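You operate a simulated robot arm through the tools that you are given. There is no shell and no other tool. Be economical: measure what you need, move in short steps, check, and stop when the job is done.

You are at the controls of a simulated two-armed robot. One attempt, no reset.

Task
Pick up the weigh bucket that says "75" from the top of the bucket bench with one hand, pass it to the other hand and put it on the top of the switch cabinet. Set down upright: weigh bucket.

It is judged by the outcome, as a careful person would: the job done as asked, and still so three seconds after it is handed in. It fails if anything else is knocked over, pushed out of place, dropped, spilled or broken.

Robot
Two 7-joint arms with two-finger parallel grippers on one trunk, on a base that drives. Base frame: it is fixed to the floor where the robot stands at the start and does not move with it; the origin is under the middle of the robot, x ahead of it, y to its left, z up. Units: mm, rad, N and s.
The left shoulder is at the start at [20, 170, 1228], the right one opposite. With the tool pointing down near the work surface each hand reaches from about 120 to 660 mm from the robot's upright axis, wherever it stands, measured 20 degrees to its own side. Places, roughly: top of the switch cabinet [-4000, -1800, 1000]. Payload 3.8 kg a hand.
Tool frame (each hand has its own): the origin (TCP) lies between the finger pads and is the grasp point; the fingertips stand 30 mm ahead of it; z points along the fingers, y is the line along which they close. The gripper opens to 110 mm. The fingers are 20 mm wide and 10 mm thick; the gripper's body (48 by 112 mm) begins 55 mm behind the TCP.
Orientation is that of the tool frame in the base frame, as [roll, pitch, yaw] about the fixed x, y, z axes, in that order (R = Rz(yaw) Ry(pitch) Rx(roll)). With the fingers straight down and closing along the base's y, the tool's x points along the base's -x, its y along +y and its z along -z.

Tools
- The arms move only by the tool servo_tool. It takes "left_targets", "right_targets" or both (then of equal length, played together; a hand with none holds still); each is a list of rows, each an object of numbers (a shift or turn left out is 0, a gripper value left out holds the last): "tx", "ty", "tz": the shift along the tool's x, y, z in units of 20 mm (1.0 is 20 mm); "rx", "ry", "rz": the turn, a rotation vector about the tool's x, y, z in units of 8 degrees (1.0 is 8 degrees); "grip": the finger opening in cm, from 0 to 11. In form: [{"tx": .., "ty": .., "tz": .., "rx": .., "ry": .., "rz": .., "grip": ..}, ...]. A call has 1 to 8 rows; each row shifts and turns the commanded pose from where the row before left it, along the tool's axes as they then stand. A call with a number of a shift or a turn outside -1 to 1 is refused whole. Rows are played at 5 a second. More than 50 mm and 0.15 rad between two rows, or a gripper value outside its range, and nothing of the call is played. A pose out of reach is approached as far as the arm can. The call stops where the force on the tool passes 40 N (or 10 N more than at its start, if that is more) or the arm is blocked; 0.2 s more then pass. Each finger travels about 72 mm/s and halts on what it meets, pressing with about 37 N; the grip force reading is that of the motor and also rises with nothing between the fingers. The clock runs only during rows and for 0.2 s after the last one: add rows that do not move to give the fingers time. It gives the time, the measured TCP pose, the force on the tool (base axes), the opening and the grip force at its end, in the units of the frame above (readings bear some noise), with the torque about the TCP (base axes, N m) and any sound that the robot's microphone picked up, and new pictures: "pictures" is both (left out), scene, wrist or none (wrist: the cameras of the hands that moved).
- Cameras (640 x 400 px; columns grow to the right, rows downward): "scene" is now at [107.2, -13.9, 1377.3]; the picture's right is [-0.16, -0.99, 0.00], its down [-0.59, 0.10, -0.80] and it looks along [0.79, -0.13, -0.60] (base axes); focal length 256 px, centre (320, 200). "left" rides on the left gripper at [72, -17, -103] in its tool frame; the picture's right is [0.23, 0.97, 0.00], its down [-0.76, 0.18, -0.62] and it looks along [-0.61, 0.14, 0.78] (tool axes); focal length 222 px, centre (320, 200). "right" rides on the right gripper at [72, 17, -103] in its tool frame; the picture's right is [-0.23, 0.97, 0.00], its down [-0.76, -0.18, -0.62] and it looks along [-0.61, -0.14, 0.78] (tool axes); focal length 222 px, centre (320, 200).
- slide_trunk(by): slides the trunk up (or, below 0, down) by that many mm; the arms and the scene camera ride with it, the base frame stays. It gives what a move gives, with no picture.
- base_move(legs): drives the robot by 1 to 6 legs, each [ahead, turn to the left] in mm and rad, along the robot's own axes; the way and the turn of a leg run together, so that a leg with both is an arc; at most 1500 mm and 3.142 rad a leg. The arms and the cameras ride along, it lands a little off, and it stops where it bumps. It gives what a move gives, and a new picture of the scene camera.
- aim_head(pan, tilt): turns the head with the scene camera to pan (to the left, within 1.396 rad either way) and tilt (down, from -0.506 to 1.204), counted from straight ahead of the robot. It gives what a move gives, and a new picture of the scene camera.
- measure_at(camera, pixels): there is no depth. For up to 12 entries [column, row, z] of the newest picture of that camera ("zoom" is the newest enlarged one), the place [x, y] in the base frame at which the ray of that pixel passes the height z, good to about 3 mm. It takes no simulated time.
- inspect(camera, box): a new picture of the part [left, top, right, bottom] of that camera's present view, enlarged. It takes no simulated time.
- sign_off(): hands the job in; it is judged then, once.

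Go step by step. Measure first, check grasps and placings, and put right what went wrong. The budget is 80 turns and 260 pictures, counting those below and the enlarged ones. Unless the task says otherwise, let go and move clear before handing in.

The tools are called after "Call:" as a command line: name --argument value ..., lists and objects as JSON in quotes. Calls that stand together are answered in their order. servo_tool: Moves the arms, as the interface text tells. Its arguments: {"type":"object","properties":{"left_targets":{"type":"array","items":{"type":"object","properties":{"tx":{"type":"number"},"ty":{"type":"number"},"tz":{"type":"number"},"rx":{"type":"number"},"ry":{"type":"number"},"rz":{"type":"number"},"grip":{"type":"number"}}}},"right_targets":{"type":"array","items":{"type":"object","properties":{"tx":{"type":"number"},"ty":{"type":"number"},"tz":{"type":"number"},"rx":{"type":"number"},"ry":{"type":"number"},"rz":{"type":"number"},"grip":{"type":"number"}}}},"pictures":{"type":"string","enum":["both","scene","wrist","none"]}},"required":[]} The other tools are called the same way: slide_trunk (by) slides the trunk up or down; base_move (legs) drives the base; aim_head (pan, tilt) turns the head that bears the scene camera; measure_at (camera, pixels) gives the place at which the rays of pixels pass given heights; inspect (camera, box) takes an enlarged picture of a part of a camera's view; sign_off () hands the job in.

At the start:

```text
time: 0.0
left_eef_pos: [462.7, 108.0, 1189.3]
left_tool_rot: [3.14, 0.0, -3.14]
left_force: [-0.5, -1.0, 0.6]
left_wrist_torque: [0.0, 0.03, 0.0]
left_opening: 109.8
left_gripper_force: 0.0
right_eef_pos: [504.6, -269.2, 1154.0]
right_tool_rot: [3.141, -0.001, -3.141]
right_force: [-0.3, -0.1, 0.6]
right_wrist_torque: [-0.02, -0.01, 0.0]
right_opening: 110.3
right_gripper_force: 0.1
trunk travel left (down, up): [-325.0, 245.0]
robot x, y, heading: [-1.0, -1.6, 0.001]
head pan, tilt: [-0.162, 0.646]
```

scene: 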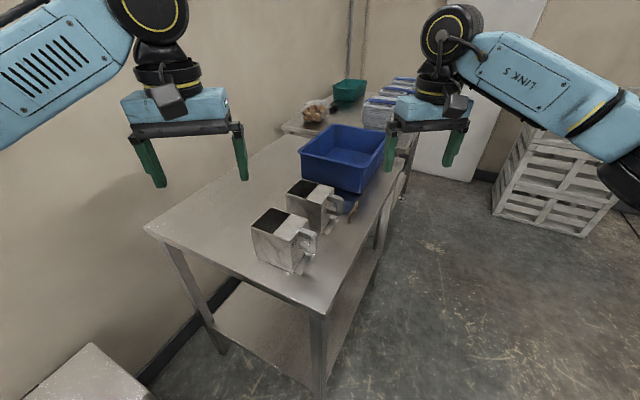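
right: 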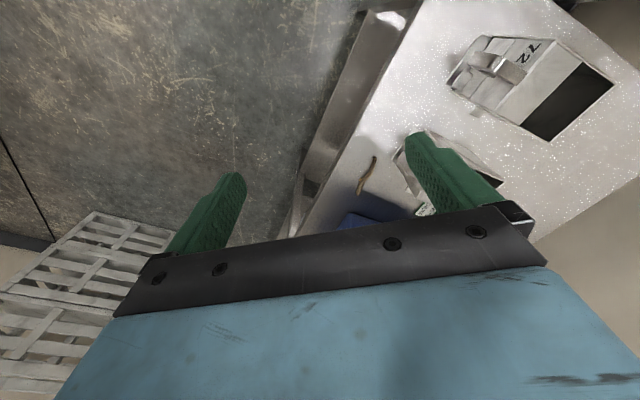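
left: 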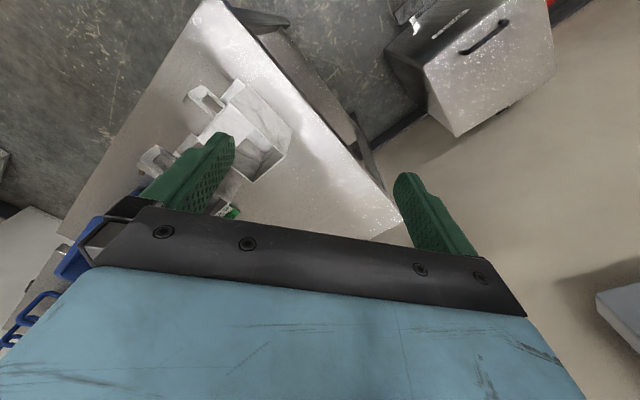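

Two steel buckets stand on the bench at scene (283,240) and (313,203), and the right wrist view shows one marked something like "72". I'll enlarge both views to read the labels.

Call:
inspect --camera "scene" --box '[230, 160, 390, 290]'

Call:
inspect --camera "right" --box '[330, 10, 630, 230]'

Call:
inspect --camera "left" --box '[100, 60, 320, 230]'

```text
3.08 times, centred on (310, 225) of scene
```

zoom: 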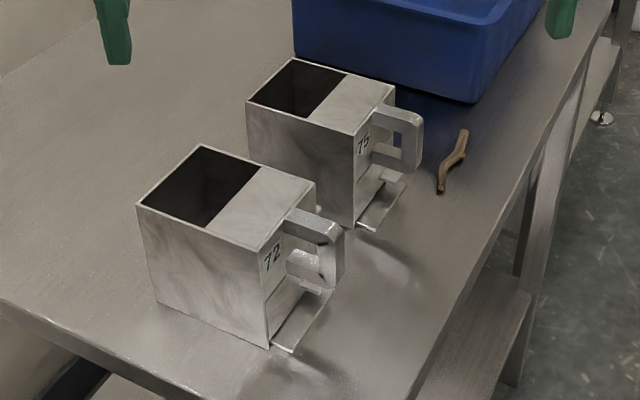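

```text
1.82 times, centred on (480, 120) of right
```

zoom: 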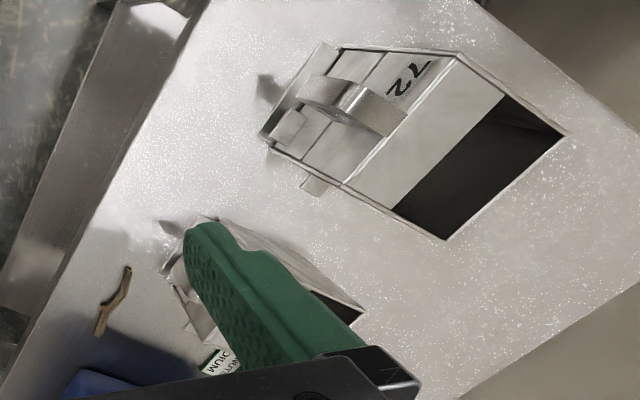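

```text
2.35 times, centred on (210, 145) of left
```

zoom: 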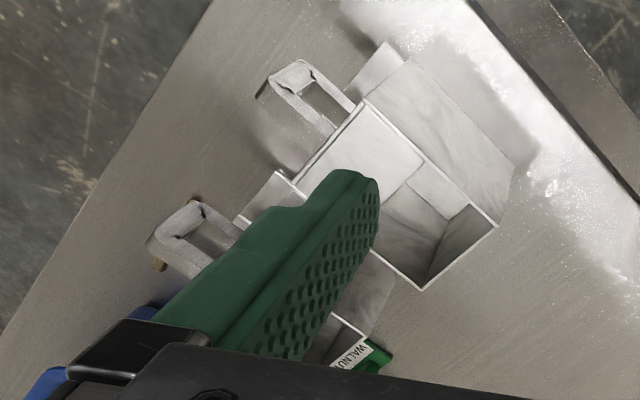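

The far bucket is "75" (scene about (315,205)); its handle faces right, with a twig next to it and the blue tub behind. I'll triangulate the bench height from the twig and the 72 bucket's rim corners in two views.

Call:
measure_at --camera "scene" --pixels '[[357.1, 202.9, 800], [357.1, 202.9, 900], [349, 221.8, 800], [349, 221.8, 900], [296.2, 178.6, 1000], [334.4, 189.9, 1000], [286.3, 193.2, 1000], [320.4, 203.9, 1000], [271, 207, 1000], [271, 207, 900]]'

Call:
measure_at --camera "right" --pixels '[[374, 156.8, 800], [374, 156.8, 900], [357.5, 194.2, 800], [357.5, 194.2, 900], [614, 83, 1000], [614, 83, 900], [549, 141, 1000], [549, 141, 900]]'

Call:
inspect --camera "scene" --box '[280, 170, 370, 230]'

```text
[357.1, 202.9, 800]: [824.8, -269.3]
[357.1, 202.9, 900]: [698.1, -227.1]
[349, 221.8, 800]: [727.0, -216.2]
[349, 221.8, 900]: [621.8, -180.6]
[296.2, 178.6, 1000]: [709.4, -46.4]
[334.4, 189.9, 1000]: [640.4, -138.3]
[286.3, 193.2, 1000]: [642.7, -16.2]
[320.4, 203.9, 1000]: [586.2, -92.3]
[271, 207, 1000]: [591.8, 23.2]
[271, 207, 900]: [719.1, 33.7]
```

```text
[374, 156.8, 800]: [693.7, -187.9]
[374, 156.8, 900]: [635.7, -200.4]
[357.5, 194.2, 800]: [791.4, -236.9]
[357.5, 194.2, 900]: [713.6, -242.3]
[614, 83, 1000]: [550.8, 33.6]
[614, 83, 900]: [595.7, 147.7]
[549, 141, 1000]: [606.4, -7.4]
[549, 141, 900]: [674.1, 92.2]
```

```text
6.67 times, centred on (325, 200) of scene
```

zoom: 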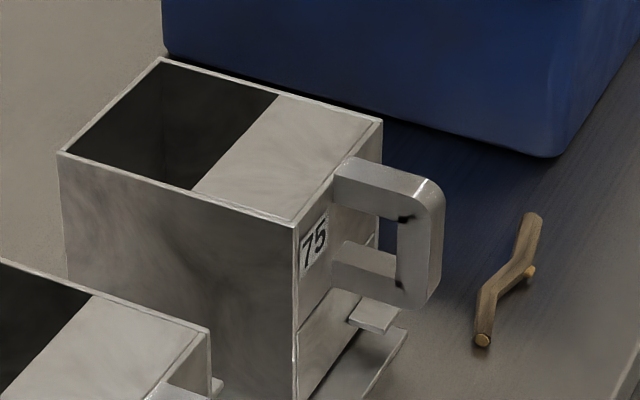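

Triangulation puts the bench top near z≈860 and bucket rims near 977. I'll measure bucket 75's rim corners at that height, the bench edge, and the twig and tub.

Call:
measure_at --camera "zoom" --pixels '[[60, 153, 977], [162, 58, 977], [382, 122, 977], [294, 225, 977], [210, 338, 977], [335, 172, 967], [442, 190, 967], [405, 333, 862], [300, 395, 862], [550, 157, 862], [160, 50, 862]]'

Call:
measure_at --camera "scene" --pixels '[[145, 225, 860], [320, 315, 860], [405, 165, 860]]'

Call:
aim_head --pan -0.1 --tilt 0.85

```text
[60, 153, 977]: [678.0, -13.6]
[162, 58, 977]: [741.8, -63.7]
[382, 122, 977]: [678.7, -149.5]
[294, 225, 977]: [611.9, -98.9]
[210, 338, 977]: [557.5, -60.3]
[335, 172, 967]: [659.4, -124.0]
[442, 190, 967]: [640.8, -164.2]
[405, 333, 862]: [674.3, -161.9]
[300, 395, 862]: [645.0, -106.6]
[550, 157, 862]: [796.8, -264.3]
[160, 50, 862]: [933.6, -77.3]
```

```text
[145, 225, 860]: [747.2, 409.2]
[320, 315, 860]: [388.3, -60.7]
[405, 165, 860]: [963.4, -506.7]
```

```text
time: 0.7
left_eef_pos: [462.0, 107.8, 1188.1]
left_tool_rot: [-3.141, 0.0, -3.139]
left_force: [-0.2, -0.8, 0.0]
left_wrist_torque: [0.02, 0.03, 0.01]
left_opening: 110.0
left_gripper_force: 0.0
right_eef_pos: [503.7, -268.6, 1154.7]
right_tool_rot: [-3.14, -0.001, 3.141]
right_force: [-0.8, 0.0, -0.3]
right_wrist_torque: [0.0, 0.04, 0.01]
right_opening: 110.0
right_gripper_force: 0.0
trunk travel left (down, up): [-325.0, 245.0]
robot x, y, heading: [-0.1, -0.4, 0.002]
head pan, tilt: [-0.099, 0.85]
```

scene: 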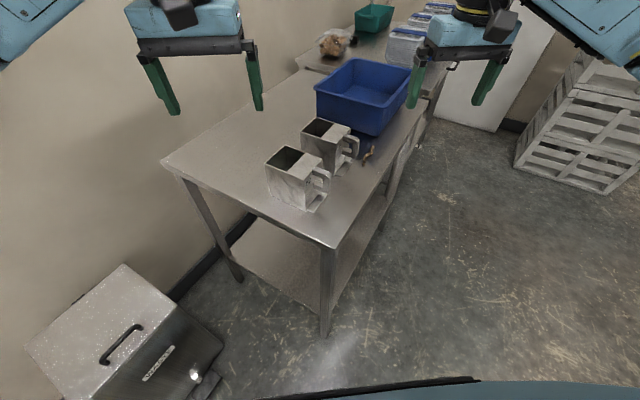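

Bucket 75 is centred near (678,-81), about 82 mm wide and 107 mm long, with its handle pointing along 232°. The bench's right-hand edge is perpendicular to that. I'll drive round to face the edge at heading 52°, so the handle points at me and the bucket sits on my right-hand side.

Call:
base_move --legs '[[0, -1.07], [470, 0]]'

```text
time: 6.2
left_eef_pos: [540.6, -759.6, 1188.8]
left_tool_rot: [3.141, -0.002, 2.076]
left_force: [0.0, 0.2, -0.3]
left_wrist_torque: [0.01, 0.02, -0.01]
left_opening: 110.3
left_gripper_force: 0.1
right_eef_pos: [230.6, -979.2, 1154.8]
right_tool_rot: [3.141, 0.002, 2.073]
right_force: [0.1, -0.9, -0.1]
right_wrist_torque: [0.01, -0.03, 0.01]
right_opening: 109.8
right_gripper_force: 0.0
trunk travel left (down, up): [-325.0, 245.0]
robot x, y, heading: [219.9, -407.2, -1.069]
head pan, tilt: [-0.099, 0.85]
```

scene: 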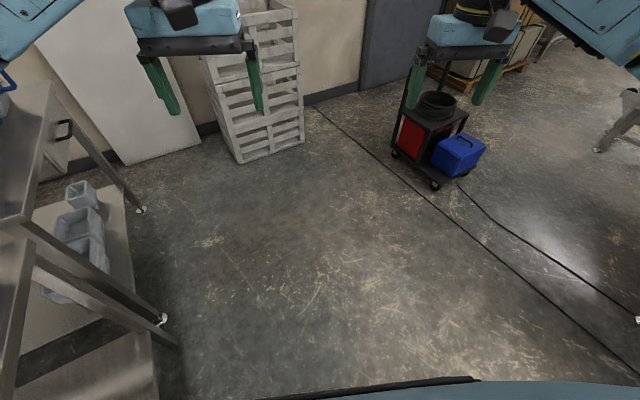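

The robot is at (220,-407) with the floor clear. I'll turn left by 1.98 rad to face the bench; the fingertips at about z 1124 pass above the buckets and tub.

Call:
base_move --legs '[[0, 1.98]]'

Call:
aim_head --pan -0.1 --tilt 0.75

```text
time: 11.4
left_eef_pos: [418.9, 26.4, 1189.0]
left_tool_rot: [-3.141, -0.001, -2.221]
left_force: [-0.1, -0.9, -0.1]
left_wrist_torque: [0.0, -0.01, 0.03]
left_opening: 110.2
left_gripper_force: 0.0
right_eef_pos: [743.0, -168.9, 1155.3]
right_tool_rot: [3.141, -0.001, -2.225]
right_force: [-0.1, 0.2, 0.1]
right_wrist_torque: [-0.01, 0.01, -0.02]
right_opening: 110.0
right_gripper_force: 0.0
trunk travel left (down, up): [-325.0, 245.0]
robot x, y, heading: [220.0, -410.1, 0.916]
head pan, tilt: [-0.099, 0.85]
```

scene: 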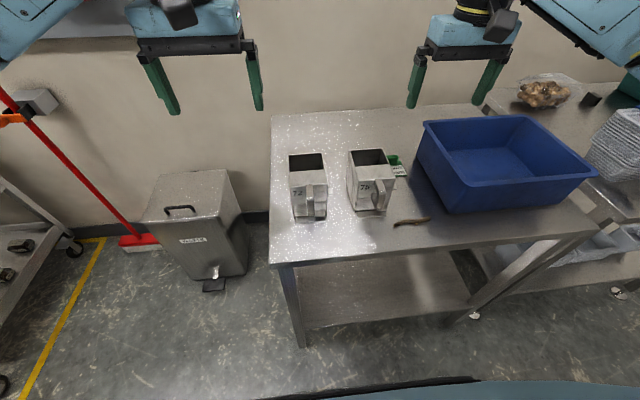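

```text
time: 12.1
left_eef_pos: [418.6, 26.7, 1190.0]
left_tool_rot: [3.141, 0.0, -2.223]
left_force: [0.1, 0.1, -0.3]
left_wrist_torque: [-0.01, 0.0, -0.05]
left_opening: 109.9
left_gripper_force: 0.0
right_eef_pos: [743.2, -170.5, 1155.0]
right_tool_rot: [-3.142, -0.001, -2.225]
right_force: [-0.4, 0.7, -0.4]
right_wrist_torque: [-0.01, 0.0, 0.02]
right_opening: 109.9
right_gripper_force: 0.0
trunk travel left (down, up): [-325.0, 245.0]
robot x, y, heading: [224.6, -402.5, 0.919]
head pan, tilt: [-0.099, 0.75]
```

scene: 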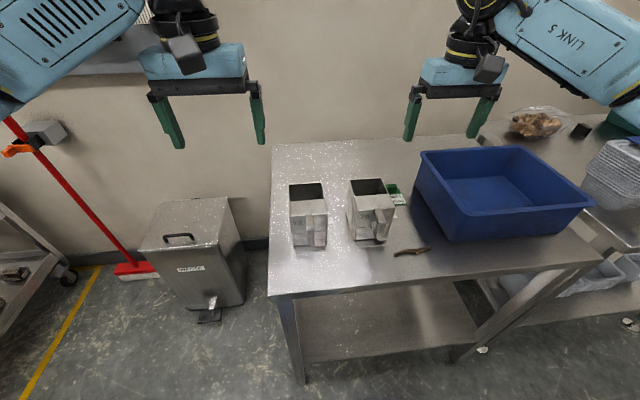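

Now the buckets face me side-on: 75 at (370,208), with a green labelled item at (395,193) beside its right rear. I'll enlarge it to find the clearance for the right finger.

Call:
inspect --camera "scene" --box '[325, 165, 445, 260]'

Call:
inspect --camera "right" --box '[0, 0, 640, 400]'

```text
4.21 times, centred on (385, 212) of scene
```

zoom: 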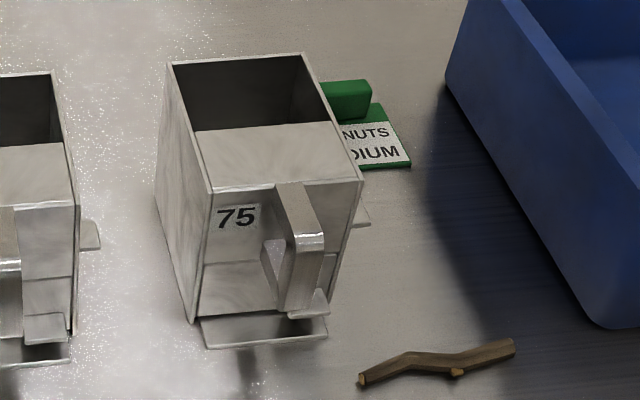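

```text
1.00 times, centred on (320, 200) of right (not enlarged: the box is as wide or as high as the picture)
```

zoom: 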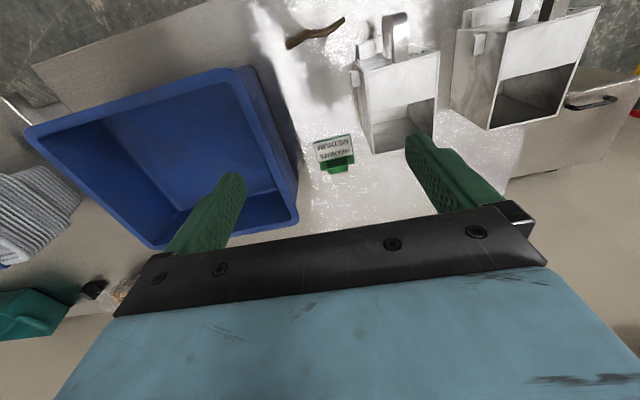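

The green sign is low and a few cm off the bucket. A small tab sticks out of the bucket's right side near the handle end (zoom (362,215)), so I'll look at it from the right wrist camera.

Call:
inspect --camera "right" --box '[300, 0, 620, 200]'

Call:
inspect --camera "left" --box '[0, 0, 320, 200]'

Call:
measure_at --camera "scene" --pixels '[[348.9, 179.3, 977], [381.5, 177.2, 977], [394.8, 207.4, 977], [359.6, 209.6, 977], [396.5, 215, 900], [396.5, 215, 930], [405.9, 202.5, 862], [391.0, 203, 862]]'

```text
2.00 times, centred on (460, 100) of right
```

zoom: 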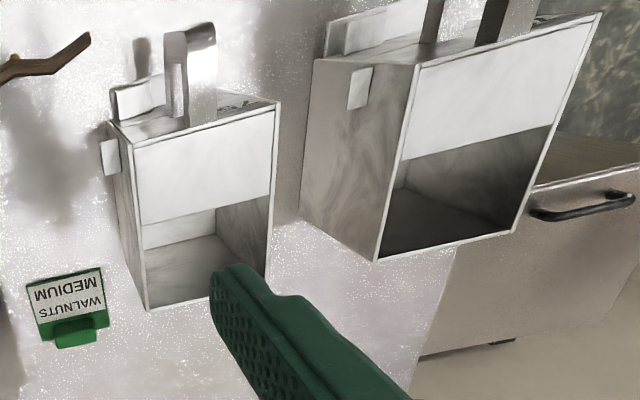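

```text
2.00 times, centred on (160, 100) of left
```

zoom: 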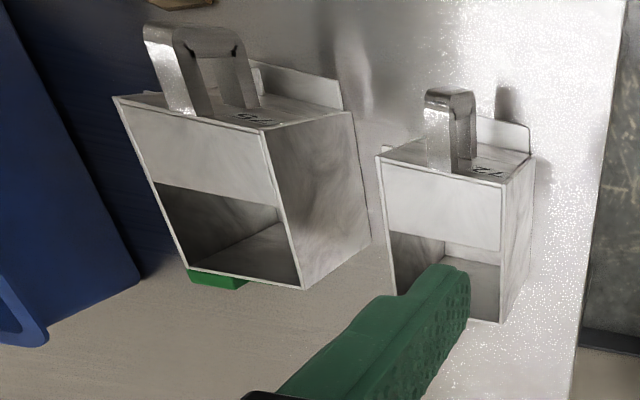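

```text
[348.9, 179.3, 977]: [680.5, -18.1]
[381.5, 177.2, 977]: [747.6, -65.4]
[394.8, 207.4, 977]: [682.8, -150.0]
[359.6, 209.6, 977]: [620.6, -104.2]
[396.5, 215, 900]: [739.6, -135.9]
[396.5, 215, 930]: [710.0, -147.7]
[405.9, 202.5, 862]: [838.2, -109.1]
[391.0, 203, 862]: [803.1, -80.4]
```

The bucket is empty, and the tab sits near offset -38 along its length at about z 930, so gripping near centre avoids it. The right hand is already aligned in yaw, so I'll move it over the bucket at z 1050 first and check.

Call:
servo_tool --right_targets '[{"ty": 1, "tx": -0.34}, {"ty": 1, "tx": -0.33}, {"ty": 1, "tx": -0.33}, {"ty": 1, "tx": -0.34, "tz": 1}, {"ty": 1, "tz": 1}, {"tz": 1, "rz": -0.1}, {"tz": 1}, {"tz": 1}]'

```text
time: 13.8
left_eef_pos: [420.1, 25.4, 1189.1]
left_tool_rot: [-3.141, -0.001, -2.222]
left_force: [1.0, 0.3, -0.4]
left_wrist_torque: [0.01, -0.02, 0.06]
left_opening: 109.7
left_gripper_force: 0.2
right_eef_pos: [679.9, -86.8, 1054.8]
right_tool_rot: [-3.141, 0.0, -2.211]
right_force: [0.5, 0.5, -0.7]
right_wrist_torque: [0.0, 0.02, -0.02]
right_opening: 110.0
right_gripper_force: 0.0
trunk travel left (down, up): [-325.0, 245.0]
robot x, y, heading: [226.8, -409.2, 0.914]
head pan, tilt: [-0.099, 0.75]
```

scene: 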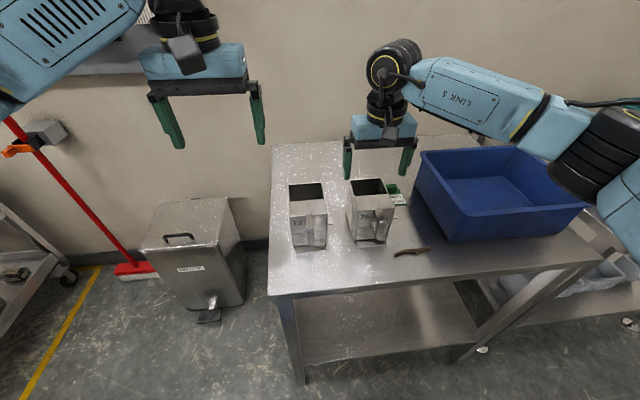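
right: 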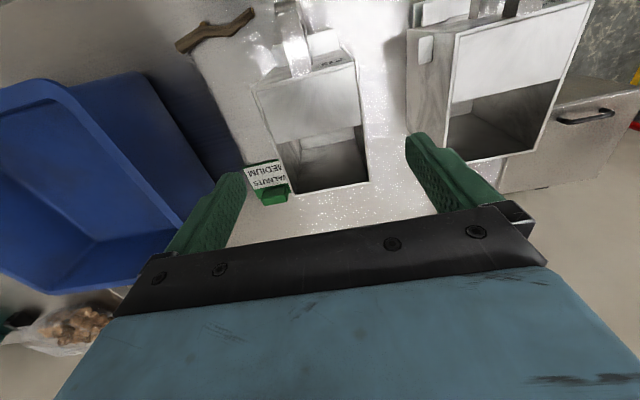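

The hand is centred over 75. I'll cross-check the rim corners from the right wrist camera before going down.

Call:
inspect --camera "right" --box '[230, 20, 430, 220]'

Call:
measure_at --camera "right" --pixels '[[254, 88, 977], [355, 63, 977], [368, 183, 977], [288, 195, 977], [189, 240, 1030], [440, 200, 1030]]'

```text
2.00 times, centred on (330, 120) of right
```

zoom: 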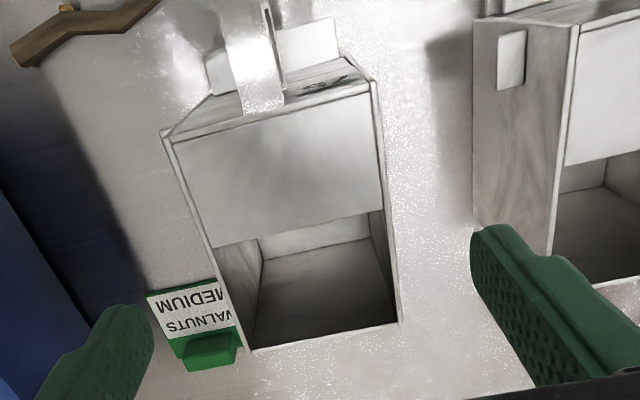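

```text
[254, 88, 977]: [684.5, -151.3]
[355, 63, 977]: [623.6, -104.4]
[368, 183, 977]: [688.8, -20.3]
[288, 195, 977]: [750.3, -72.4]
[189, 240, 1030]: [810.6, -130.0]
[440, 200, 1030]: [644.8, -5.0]
```

Wrist-camera corners agree within a few mm, giving a centre near (685,-86), and the sign is well clear of the right finger. I'll correct about 3 mm sideways and descend to z≈957.

Call:
servo_tool --right_targets '[{"ty": -0.17, "tx": 0.06}, {"tz": 1}, {"tz": 1}, {"tz": 1}, {"tz": 1}, {"tz": 0.9}, {}]'

Call:
inspect --camera "scene" --box '[325, 140, 445, 260]'

```text
time: 15.4
left_eef_pos: [418.4, 27.1, 1189.2]
left_tool_rot: [-3.141, 0.0, -2.221]
left_force: [0.1, -0.4, -0.4]
left_wrist_torque: [0.03, 0.03, -0.01]
left_opening: 110.0
left_gripper_force: 0.0
right_eef_pos: [680.7, -90.8, 956.7]
right_tool_rot: [-3.141, 0.0, -2.212]
right_force: [0.3, 0.9, -0.7]
right_wrist_torque: [0.01, 0.02, 0.0]
right_opening: 109.9
right_gripper_force: 0.0
trunk travel left (down, up): [-325.0, 245.0]
robot x, y, heading: [223.3, -405.8, 0.92]
head pan, tilt: [-0.099, 0.75]
```

scene: 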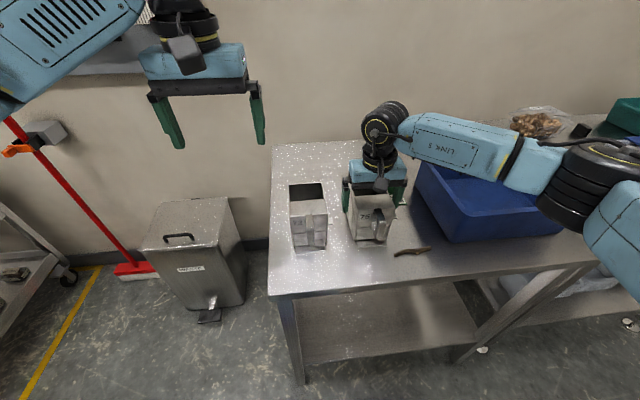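
right: 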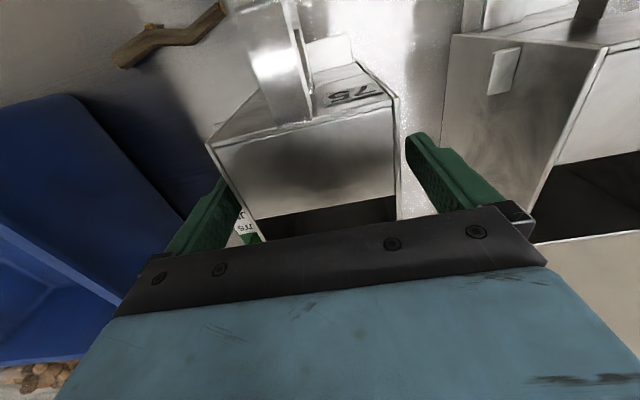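

```text
3.33 times, centred on (385, 200) of scene
```

zoom: 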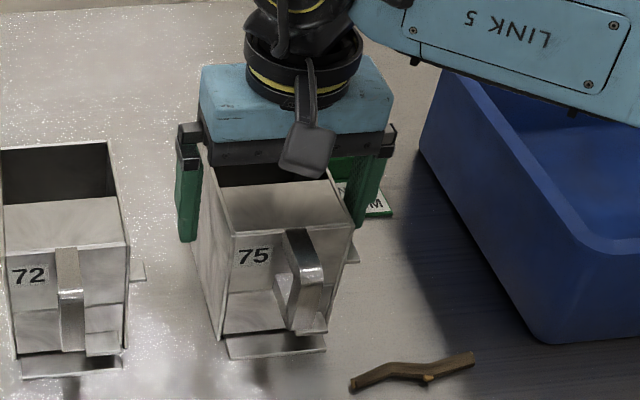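

Both fingers straddle the bucket with clear gaps and no contact force. I'll close the gripper.

Call:
servo_tool --right_targets '[{"grip": 9}, {"grip": 8}, {"grip": 7}, {"grip": 6}, {"grip": 5}, {}, {}]'

```text
time: 17.1
left_eef_pos: [419.6, 26.3, 1189.6]
left_tool_rot: [3.141, 0.001, -2.222]
left_force: [0.2, -0.4, -0.3]
left_wrist_torque: [0.0, 0.01, -0.01]
left_opening: 110.1
left_gripper_force: 0.1
right_eef_pos: [681.3, -90.7, 957.4]
right_tool_rot: [3.14, 0.0, -2.21]
right_force: [0.9, 0.2, -0.8]
right_wrist_torque: [0.18, 0.02, 0.0]
right_opening: 83.9
right_gripper_force: 37.1
trunk travel left (down, up): [-325.0, 245.0]
robot x, y, heading: [222.5, -408.5, 0.923]
head pan, tilt: [-0.099, 0.75]
```

scene: 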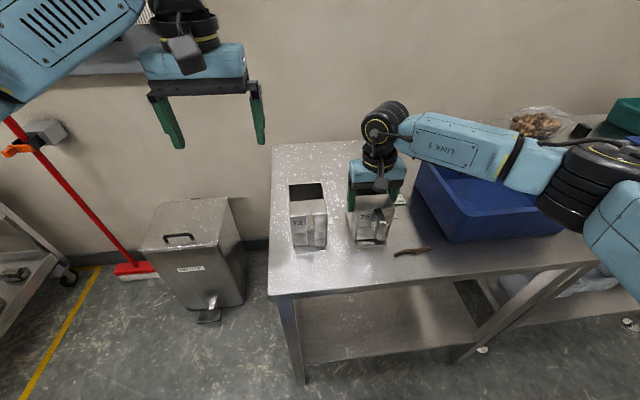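
right: 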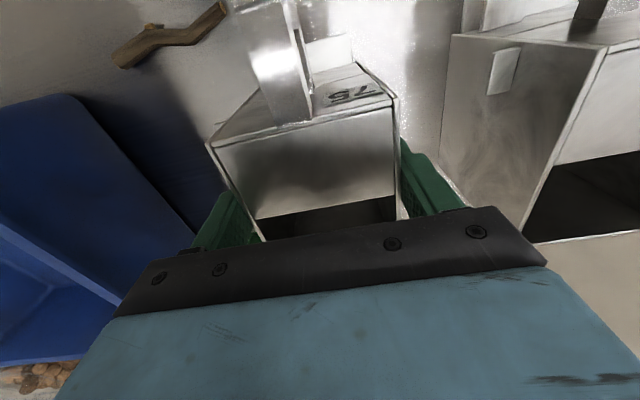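

The fingers stopped at 83.9 mm with 37 N, so the bucket is held. I'll lift it straight up about 140 mm.

Call:
servo_tool --right_targets '[{"tz": -0.5}, {"tz": -0.5}, {"tz": -1}, {"tz": -1}, {"tz": -1}, {"tz": -1}, {"tz": -1}, {"tz": -1}]'

```text
time: 18.9
left_eef_pos: [418.8, 25.5, 1189.5]
left_tool_rot: [3.141, 0.0, -2.223]
left_force: [0.7, -0.6, 0.4]
left_wrist_torque: [0.02, 0.02, -0.01]
left_opening: 110.0
left_gripper_force: 0.1
right_eef_pos: [682.8, -89.6, 1096.9]
right_tool_rot: [3.141, -0.001, -2.21]
right_force: [-0.1, -0.1, -3.0]
right_wrist_torque: [0.02, -0.01, 0.02]
right_opening: 84.0
right_gripper_force: 36.8
trunk travel left (down, up): [-325.0, 245.0]
robot x, y, heading: [222.7, -407.2, 0.919]
head pan, tilt: [-0.099, 0.75]
```

scene: 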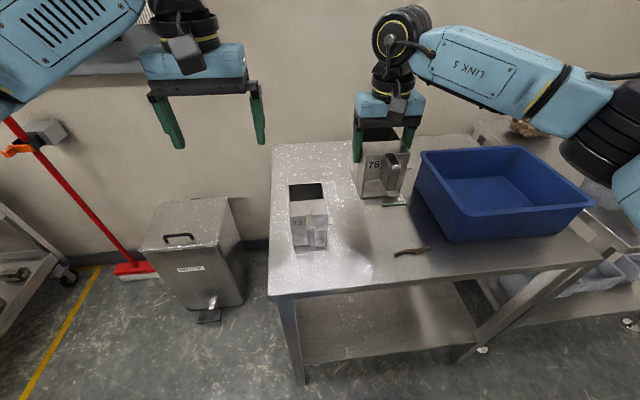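
right: 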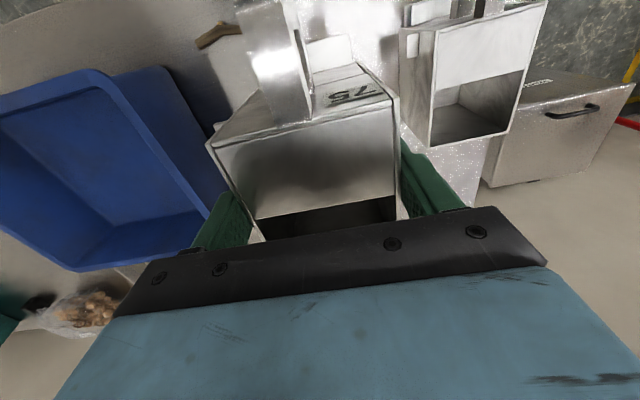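

The lift is clean: about 0.3 kg, near-zero torque, and the bucket hangs level. I'll draw it back and up away from the bench, then yaw it 90° so its handle points right and the plain end faces the left hand.

Call:
servo_tool --right_targets '[{"tx": 1, "tz": -1}, {"tx": 1, "tz": -1}, {"tx": 1, "tz": -1}, {"tx": 1, "tz": -1}, {"tx": 1, "tz": -1}, {"tx": 0.5, "rz": -1}, {"rz": -1}, {"rz": -1}]' --pictures "scene"

Call:
servo_tool --right_targets '[{"rz": -1}, {"rz": -1}, {"rz": -1}, {"rz": -1}, {"rz": -1}, {"rz": -1}, {"rz": -1}, {"rz": -1}]'

```text
time: 20.6
left_eef_pos: [420.2, 26.1, 1188.6]
left_tool_rot: [-3.141, 0.001, -2.221]
left_force: [0.0, -0.2, -0.4]
left_wrist_torque: [0.03, 0.01, 0.01]
left_opening: 109.8
left_gripper_force: 0.1
right_eef_pos: [615.6, -179.5, 1198.2]
right_tool_rot: [3.141, 0.0, -1.79]
right_force: [-0.2, -0.7, -3.4]
right_wrist_torque: [0.03, 0.02, 0.0]
right_opening: 83.8
right_gripper_force: 37.0
trunk travel left (down, up): [-325.0, 245.0]
robot x, y, heading: [224.6, -407.7, 0.917]
head pan, tilt: [-0.099, 0.75]
```

scene: 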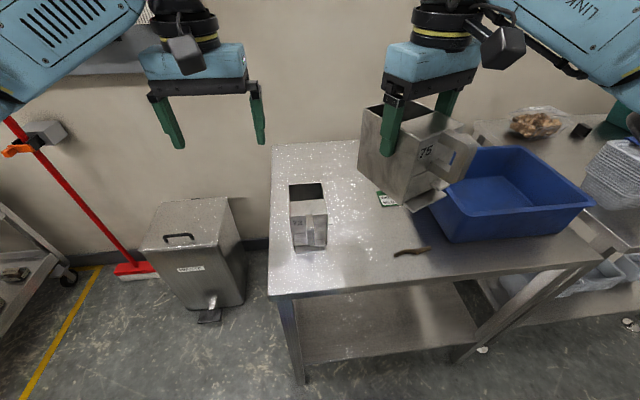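

```text
time: 22.4
left_eef_pos: [418.6, 25.1, 1188.6]
left_tool_rot: [-3.141, 0.0, -2.222]
left_force: [-0.2, -0.3, -0.5]
left_wrist_torque: [0.01, -0.03, 0.03]
left_opening: 110.0
left_gripper_force: 0.0
right_eef_pos: [500.7, -227.3, 1190.0]
right_tool_rot: [-3.139, 0.003, -0.677]
right_force: [-1.6, 0.1, -3.6]
right_wrist_torque: [-0.03, 0.04, 0.02]
right_opening: 84.0
right_gripper_force: 37.2
right hand out of reach, approached as far as the arm can: row 5, 6, 7, 8
trunk travel left (down, up): [-325.0, 245.0]
robot x, y, heading: [225.8, -409.6, 0.921]
head pan, tilt: [-0.099, 0.75]
```

scene: 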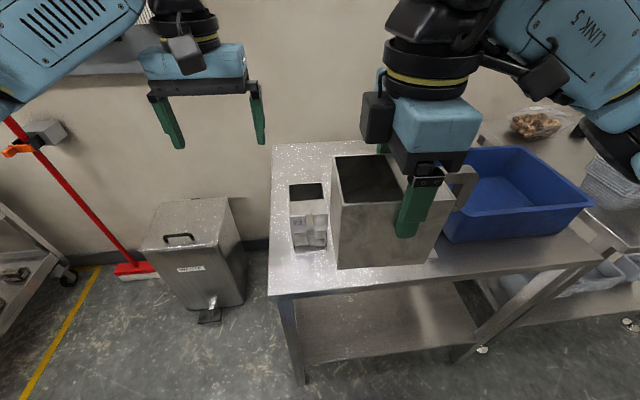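
right: 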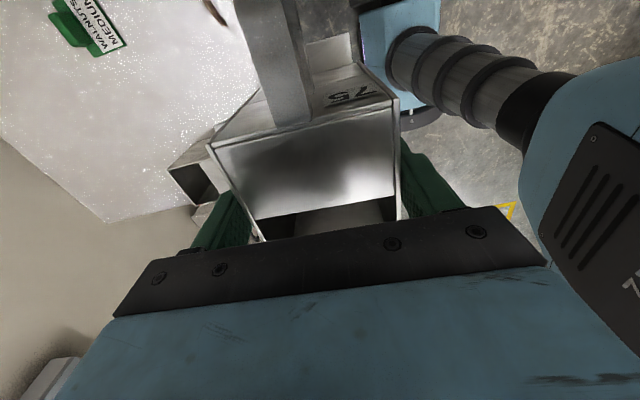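

The yaw is now as wanted (handle to robot-right), but that arm hit a limit and pulled the hand in to about 311 mm ahead, high up near the shoulder. I'll raise the trunk 200 mm so both hands can work lower relative to the shoulders, then re-extend.

Call:
slide_trunk --by 200

Call:
servo_tool --right_targets '[{"tz": 1}, {"tz": 1}, {"tz": 1}, {"tz": 1}, {"tz": 1}, {"tz": 1}, {"tz": 1}]' --pictures "scene"

```text
time: 24.6
left_eef_pos: [419.3, 26.7, 1388.2]
left_tool_rot: [-3.141, 0.0, -2.221]
left_force: [-0.2, 0.4, 0.5]
left_wrist_torque: [0.02, -0.01, 0.02]
left_opening: 109.8
left_gripper_force: 0.1
right_eef_pos: [502.4, -226.7, 1389.2]
right_tool_rot: [-3.14, 0.001, -0.679]
right_force: [0.0, -0.5, -3.7]
right_wrist_torque: [0.03, 0.03, -0.03]
right_opening: 83.8
right_gripper_force: 37.2
trunk travel left (down, up): [-525.0, 45.0]
robot x, y, heading: [223.4, -405.4, 0.92]
head pan, tilt: [-0.099, 0.75]
```

```text
time: 26.2
left_eef_pos: [418.9, 25.8, 1387.7]
left_tool_rot: [3.141, -0.001, -2.223]
left_force: [-0.2, 0.6, 0.3]
left_wrist_torque: [0.0, -0.01, 0.02]
left_opening: 109.8
left_gripper_force: 0.0
right_eef_pos: [500.5, -228.9, 1318.7]
right_tool_rot: [3.14, 0.0, -0.685]
right_force: [0.2, -0.8, -3.0]
right_wrist_torque: [0.01, 0.05, 0.0]
right_opening: 84.0
right_gripper_force: 36.7
right hand out of reach, approached as far as the arm can: row 4, 5, 6, 7
trunk travel left (down, up): [-525.0, 45.0]
robot x, y, heading: [226.5, -408.3, 0.92]
head pan, tilt: [-0.099, 0.75]
```

scene: 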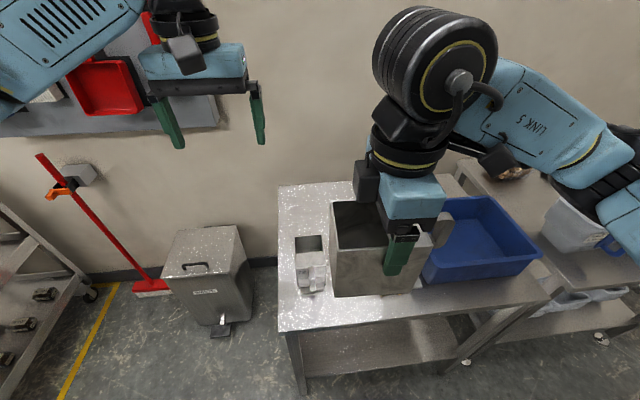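

It's limited going down this close in. Tool -y is robot-forward now, so I'll extend 100 mm forward and see whether the reach opens up.

Call:
servo_tool --right_targets '[{"ty": -1}, {"ty": -1}, {"ty": -1}, {"ty": -1}, {"ty": -1}, {"tz": 1}, {"tz": 1}, {"tz": 1}]' --pictures "scene"

```text
time: 28.0
left_eef_pos: [420.1, 26.0, 1389.3]
left_tool_rot: [3.141, 0.0, -2.221]
left_force: [0.1, -0.7, -0.1]
left_wrist_torque: [0.01, -0.04, 0.02]
left_opening: 110.0
left_gripper_force: 0.0
right_eef_pos: [499.1, -227.8, 1319.2]
right_tool_rot: [3.141, 0.0, -0.686]
right_force: [0.0, 0.1, -2.5]
right_wrist_torque: [0.02, 0.01, 0.01]
right_opening: 83.9
right_gripper_force: 37.3
right hand out of reach, approached as far as the arm can: row 1, 2, 3, 4, 5, 6, 7, 8
trunk travel left (down, up): [-525.0, 45.0]
robot x, y, heading: [221.4, -408.3, 0.92]
head pan, tilt: [-0.099, 0.75]
```

scene: 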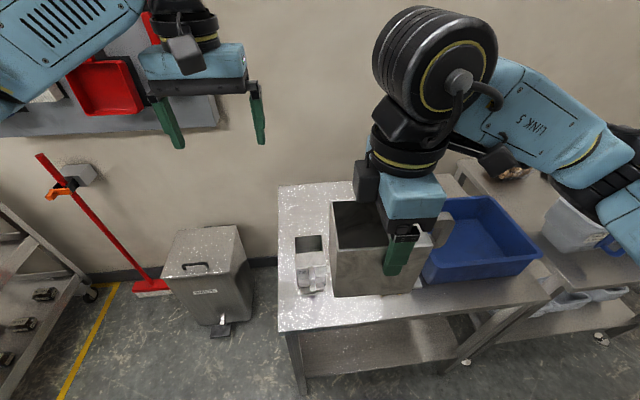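

The right wrist seems limited by yaw relative to the shoulder direction, so shifting the bucket left should free it. I'll move the right hand 110 mm to the robot's left while the left hand steps 120 mm outward to make room.

Call:
servo_tool --left_targets '[{"ty": 1}, {"ty": 1}, {"ty": 1}, {"ty": 1}, {"ty": 1}, {"ty": 1}, {}, {}]' --right_targets '[{"rz": 0.3}, {"tx": -1}, {"tx": -1}, {"tx": -1}, {"tx": -1}, {"tx": -1}, {"tx": -0.5}, {"ty": -1}]' --pictures "scene"

```text
time: 29.8
left_eef_pos: [323.2, 98.0, 1389.4]
left_tool_rot: [3.141, -0.001, -2.223]
left_force: [0.5, -0.3, -0.7]
left_wrist_torque: [0.02, -0.01, -0.01]
left_opening: 110.3
left_gripper_force: 0.0
right_eef_pos: [432.1, -139.2, 1317.9]
right_tool_rot: [-3.141, 0.0, -0.72]
right_force: [-0.6, 0.1, -2.9]
right_wrist_torque: [0.0, 0.01, 0.02]
right_opening: 83.9
right_gripper_force: 36.7
trunk travel left (down, up): [-525.0, 45.0]
robot x, y, heading: [221.1, -407.3, 0.918]
head pan, tilt: [-0.099, 0.75]
```

scene: 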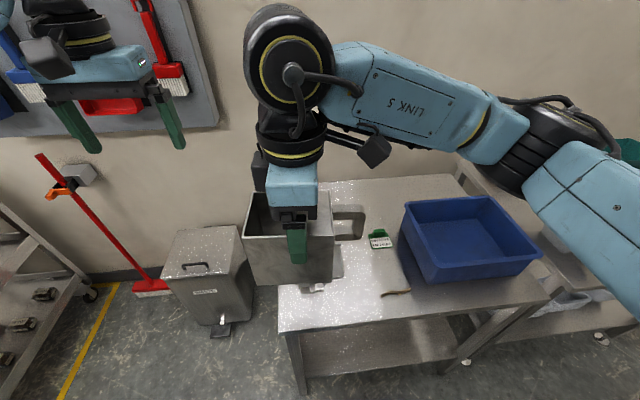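

The move completed fully: the bucket is now about 340 ahead, centred laterally, with its plain end facing left. I'll extend it 70 mm forward and 80 mm lower.

Call:
servo_tool --right_targets '[{"ty": -1}, {"ty": -1}, {"ty": -1}, {"ty": -0.5}, {"tz": 1}, {"tz": 1}, {"tz": 1}, {"tz": 1}]' --left_targets '[{"rz": 1}, {"rz": 1}, {"rz": 1}, {"rz": 1}, {"rz": 1}, {"rz": 1}, {"rz": 1}, {"rz": 1}]' --pictures "scene"

```text
time: 31.6
left_eef_pos: [322.9, 98.2, 1389.4]
left_tool_rot: [-3.141, -0.001, 2.941]
left_force: [-0.4, -0.1, 0.0]
left_wrist_torque: [0.03, -0.02, -0.01]
left_opening: 109.8
left_gripper_force: 0.0
right_eef_pos: [437.6, -132.1, 1237.6]
right_tool_rot: [-3.141, 0.001, -0.723]
right_force: [0.5, 0.7, -3.4]
right_wrist_torque: [0.01, -0.03, 0.01]
right_opening: 83.6
right_gripper_force: 37.7
right hand out of reach, approached as far as the arm can: row 1, 2, 3, 4
trunk travel left (down, up): [-525.0, 45.0]
robot x, y, heading: [224.2, -407.9, 0.916]
head pan, tilt: [-0.099, 0.75]
```

scene: 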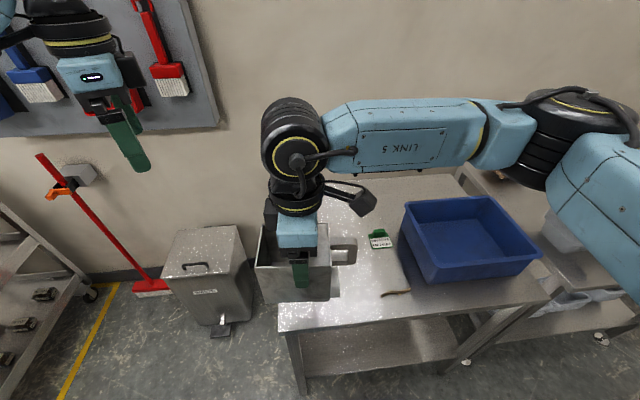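

The right hand now holds the bucket at z≈1238 with reach to spare vertically. I'll finish turning the left hand to match the bucket's width axis and tilt it 45° to point right and down, staying well clear.

Call:
servo_tool --left_targets '[{"rz": 1}, {"rz": 1}, {"rz": 1}, {"rz": 0.74}, {"ry": -1}, {"ry": -1}, {"ry": -1}, {"ry": -1}]'

```text
time: 33.4
left_eef_pos: [322.5, 98.4, 1389.3]
left_tool_rot: [3.14, 0.563, 2.422]
left_force: [0.4, 0.2, 0.1]
left_wrist_torque: [0.01, -0.02, 0.0]
left_opening: 109.9
left_gripper_force: 0.1
right_eef_pos: [437.7, -132.0, 1238.1]
right_tool_rot: [3.139, -0.001, -0.721]
right_force: [0.2, 0.3, -3.4]
right_wrist_torque: [0.03, 0.02, 0.0]
right_opening: 83.7
right_gripper_force: 37.0
trunk travel left (down, up): [-525.0, 45.0]
robot x, y, heading: [223.6, -408.9, 0.922]
head pan, tilt: [-0.099, 0.75]
```

scene: 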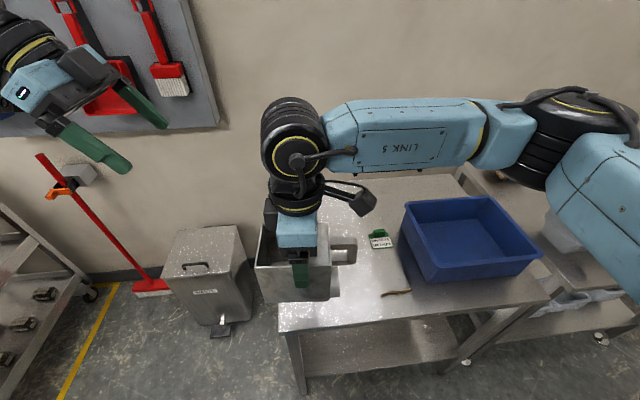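
left: 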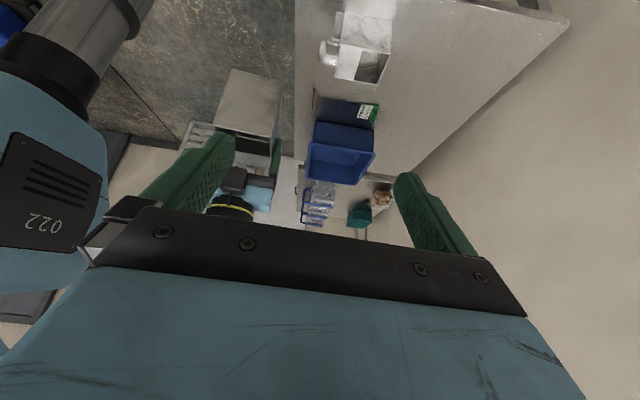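

The left hand tilts freely. I'll finish the tilt to 45° and line it up sideways with the bucket, still about 250 mm away along its approach axis.

Call:
servo_tool --left_targets '[{"ry": -1}, {"ry": -0.6}, {"ty": -1}, {"ty": -1}, {"ty": -1}, {"ty": -1}, {"ty": -0.84}, {"tx": -1}]'

```text
time: 35.2
left_eef_pos: [272.6, 17.6, 1403.1]
left_tool_rot: [-3.141, 0.781, 2.422]
left_force: [-0.3, -0.5, 0.4]
left_wrist_torque: [0.01, 0.01, -0.03]
left_opening: 110.1
left_gripper_force: 0.1
right_eef_pos: [439.7, -132.1, 1237.4]
right_tool_rot: [-3.14, 0.001, -0.72]
right_force: [0.3, 0.1, -2.5]
right_wrist_torque: [0.01, 0.05, -0.03]
right_opening: 83.8
right_gripper_force: 36.8
trunk travel left (down, up): [-525.0, 45.0]
robot x, y, heading: [225.8, -404.0, 0.918]
head pan, tilt: [-0.099, 0.75]
```

scene: 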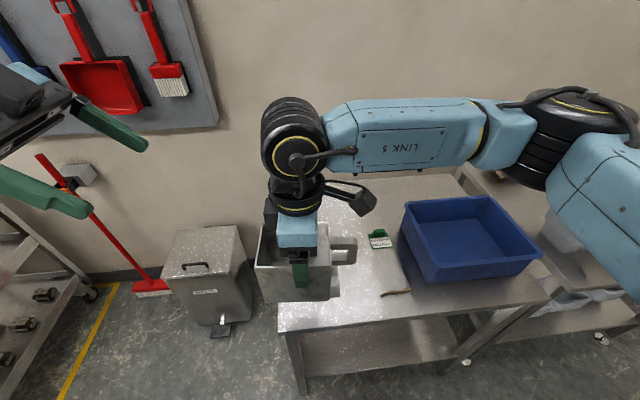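
left: 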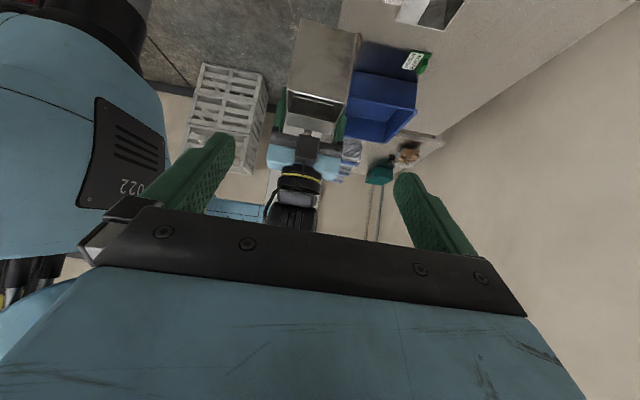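

The view is symmetric and the final left grasp point lies 255 mm straight along the tool axis (sideways error ~3 mm). I'll advance 140 mm and recheck.

Call:
servo_tool --left_targets '[{"tz": 1, "ty": -0.13}, {"tz": 1}, {"tz": 1}, {"tz": 1}, {"tz": 1}, {"tz": 1}, {"tz": 1}]'

Call:
inspect --camera "left" --box '[160, 0, 480, 200]'

```text
time: 36.8
left_eef_pos: [344.1, -50.9, 1304.0]
left_tool_rot: [-3.142, 0.782, 2.424]
left_force: [0.1, -0.8, 0.2]
left_wrist_torque: [0.02, 0.0, 0.02]
left_opening: 109.9
left_gripper_force: 0.0
right_eef_pos: [438.4, -133.6, 1237.4]
right_tool_rot: [-3.141, -0.001, -0.72]
right_force: [0.3, -0.1, -3.5]
right_wrist_torque: [0.01, 0.0, 0.02]
right_opening: 83.6
right_gripper_force: 36.8
trunk travel left (down, up): [-525.0, 45.0]
robot x, y, heading: [223.3, -407.2, 0.919]
head pan, tilt: [-0.099, 0.75]
```

scene: 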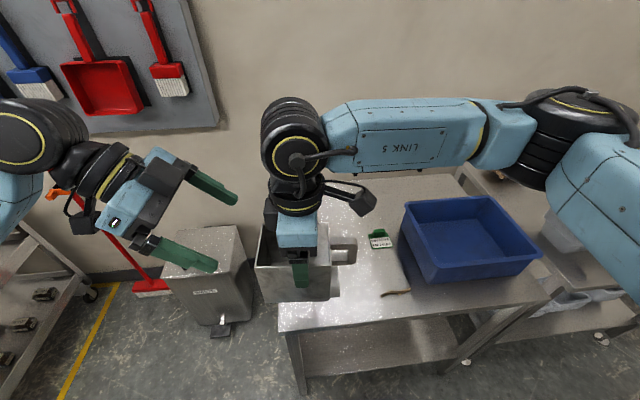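
left: 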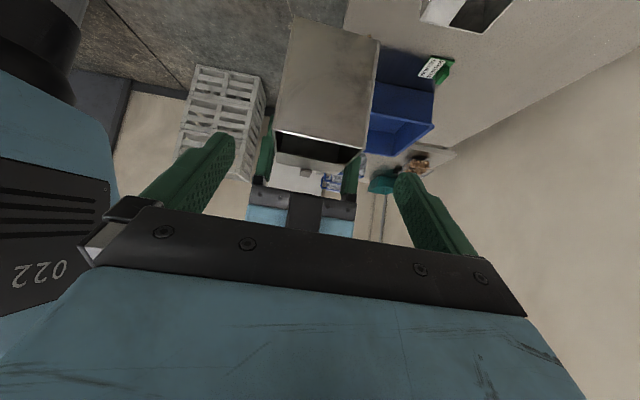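

```text
2.00 times, centred on (320, 100) of left
```

zoom: 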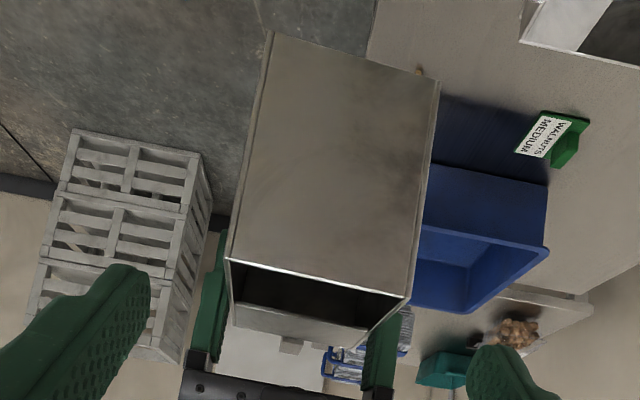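

Bucket is centred between the left fingers, with zero computed side error. I'll advance the remaining 116 mm.

Call:
servo_tool --left_targets '[{"tz": 1}, {"tz": 1}, {"tz": 1}, {"tz": 1}, {"tz": 1}, {"tz": 0.8}, {}]'

Call:
inspect --camera "scene" --box '[180, 160, 380, 320]'

```text
time: 38.4
left_eef_pos: [404.6, -104.1, 1220.8]
left_tool_rot: [-3.141, 0.781, 2.423]
left_force: [0.7, 1.0, 0.6]
left_wrist_torque: [-0.02, 0.0, 0.0]
left_opening: 110.2
left_gripper_force: 0.2
right_eef_pos: [438.3, -132.9, 1238.6]
right_tool_rot: [-3.142, 0.0, -0.72]
right_force: [-0.2, 0.2, -2.4]
right_wrist_torque: [0.01, 0.01, 0.01]
right_opening: 84.1
right_gripper_force: 36.7
trunk travel left (down, up): [-525.0, 45.0]
robot x, y, heading: [221.7, -407.9, 0.917]
head pan, tilt: [-0.099, 0.75]
```

scene: 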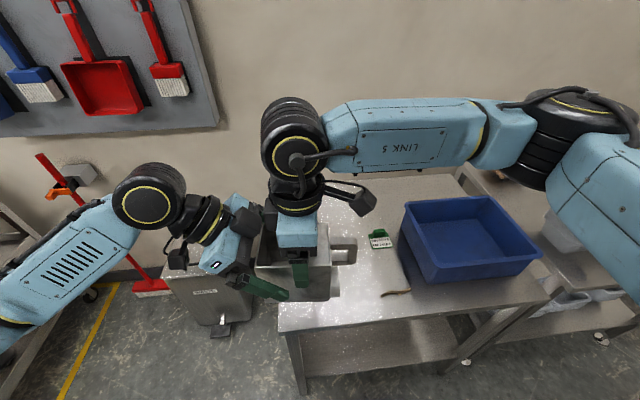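
left: 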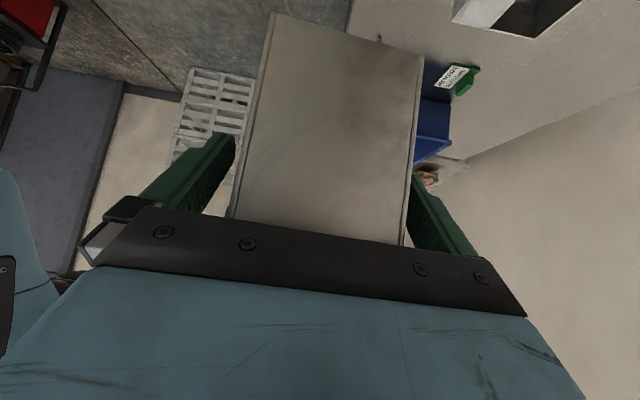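

```text
2.50 times, centred on (280, 240) of scene
```

zoom: 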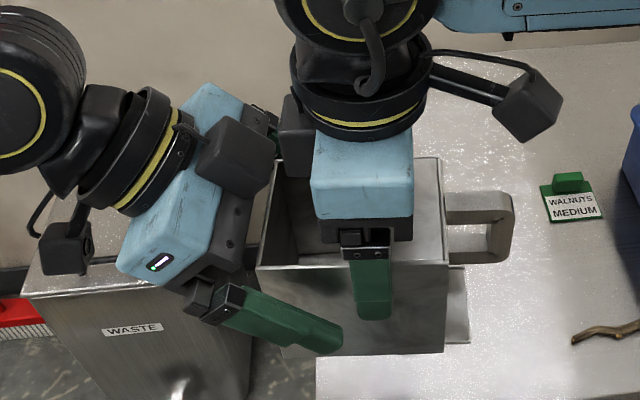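

The left fingers straddle the plain end of the bucket with no contact, and the two grippers are clear of each other. I'll close the left hand while the right keeps holding.

Call:
servo_tool --left_targets '[{"grip": 9.5}, {"grip": 8.5}, {"grip": 7.5}, {"grip": 6.5}, {"grip": 5}, {}, {}]'

```text
time: 40.0
left_eef_pos: [404.8, -103.8, 1221.5]
left_tool_rot: [3.141, 0.781, 2.423]
left_force: [3.5, 1.2, 0.4]
left_wrist_torque: [0.29, -0.04, 0.12]
left_opening: 83.8
left_gripper_force: 36.9
right_eef_pos: [438.3, -132.6, 1239.0]
right_tool_rot: [-3.141, -0.001, -0.721]
right_force: [-3.6, -0.3, -2.0]
right_wrist_torque: [-0.22, 0.21, 0.01]
right_opening: 83.9
right_gripper_force: 37.2
trunk travel left (down, up): [-525.0, 45.0]
robot x, y, heading: [221.7, -406.8, 0.915]
head pan, tilt: [-0.099, 0.75]
```

scene: 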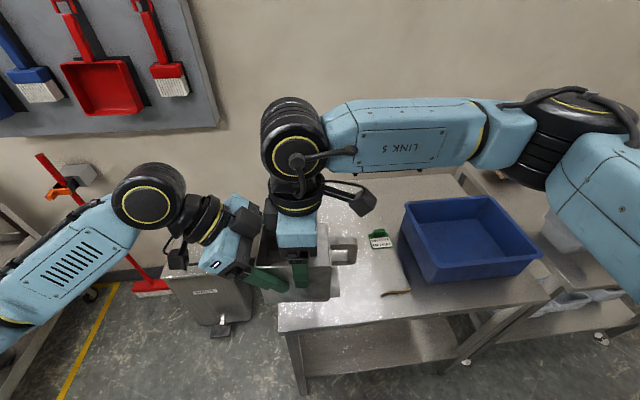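
left: 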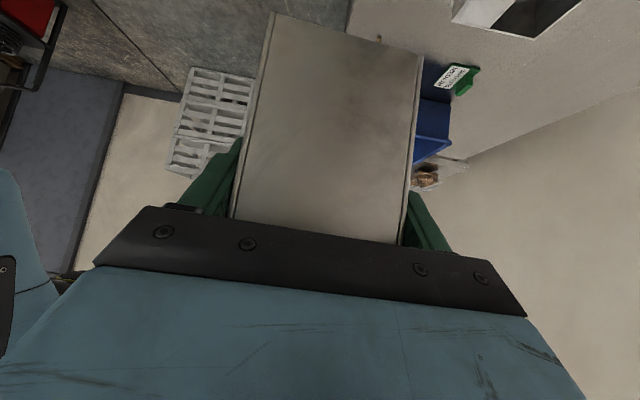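

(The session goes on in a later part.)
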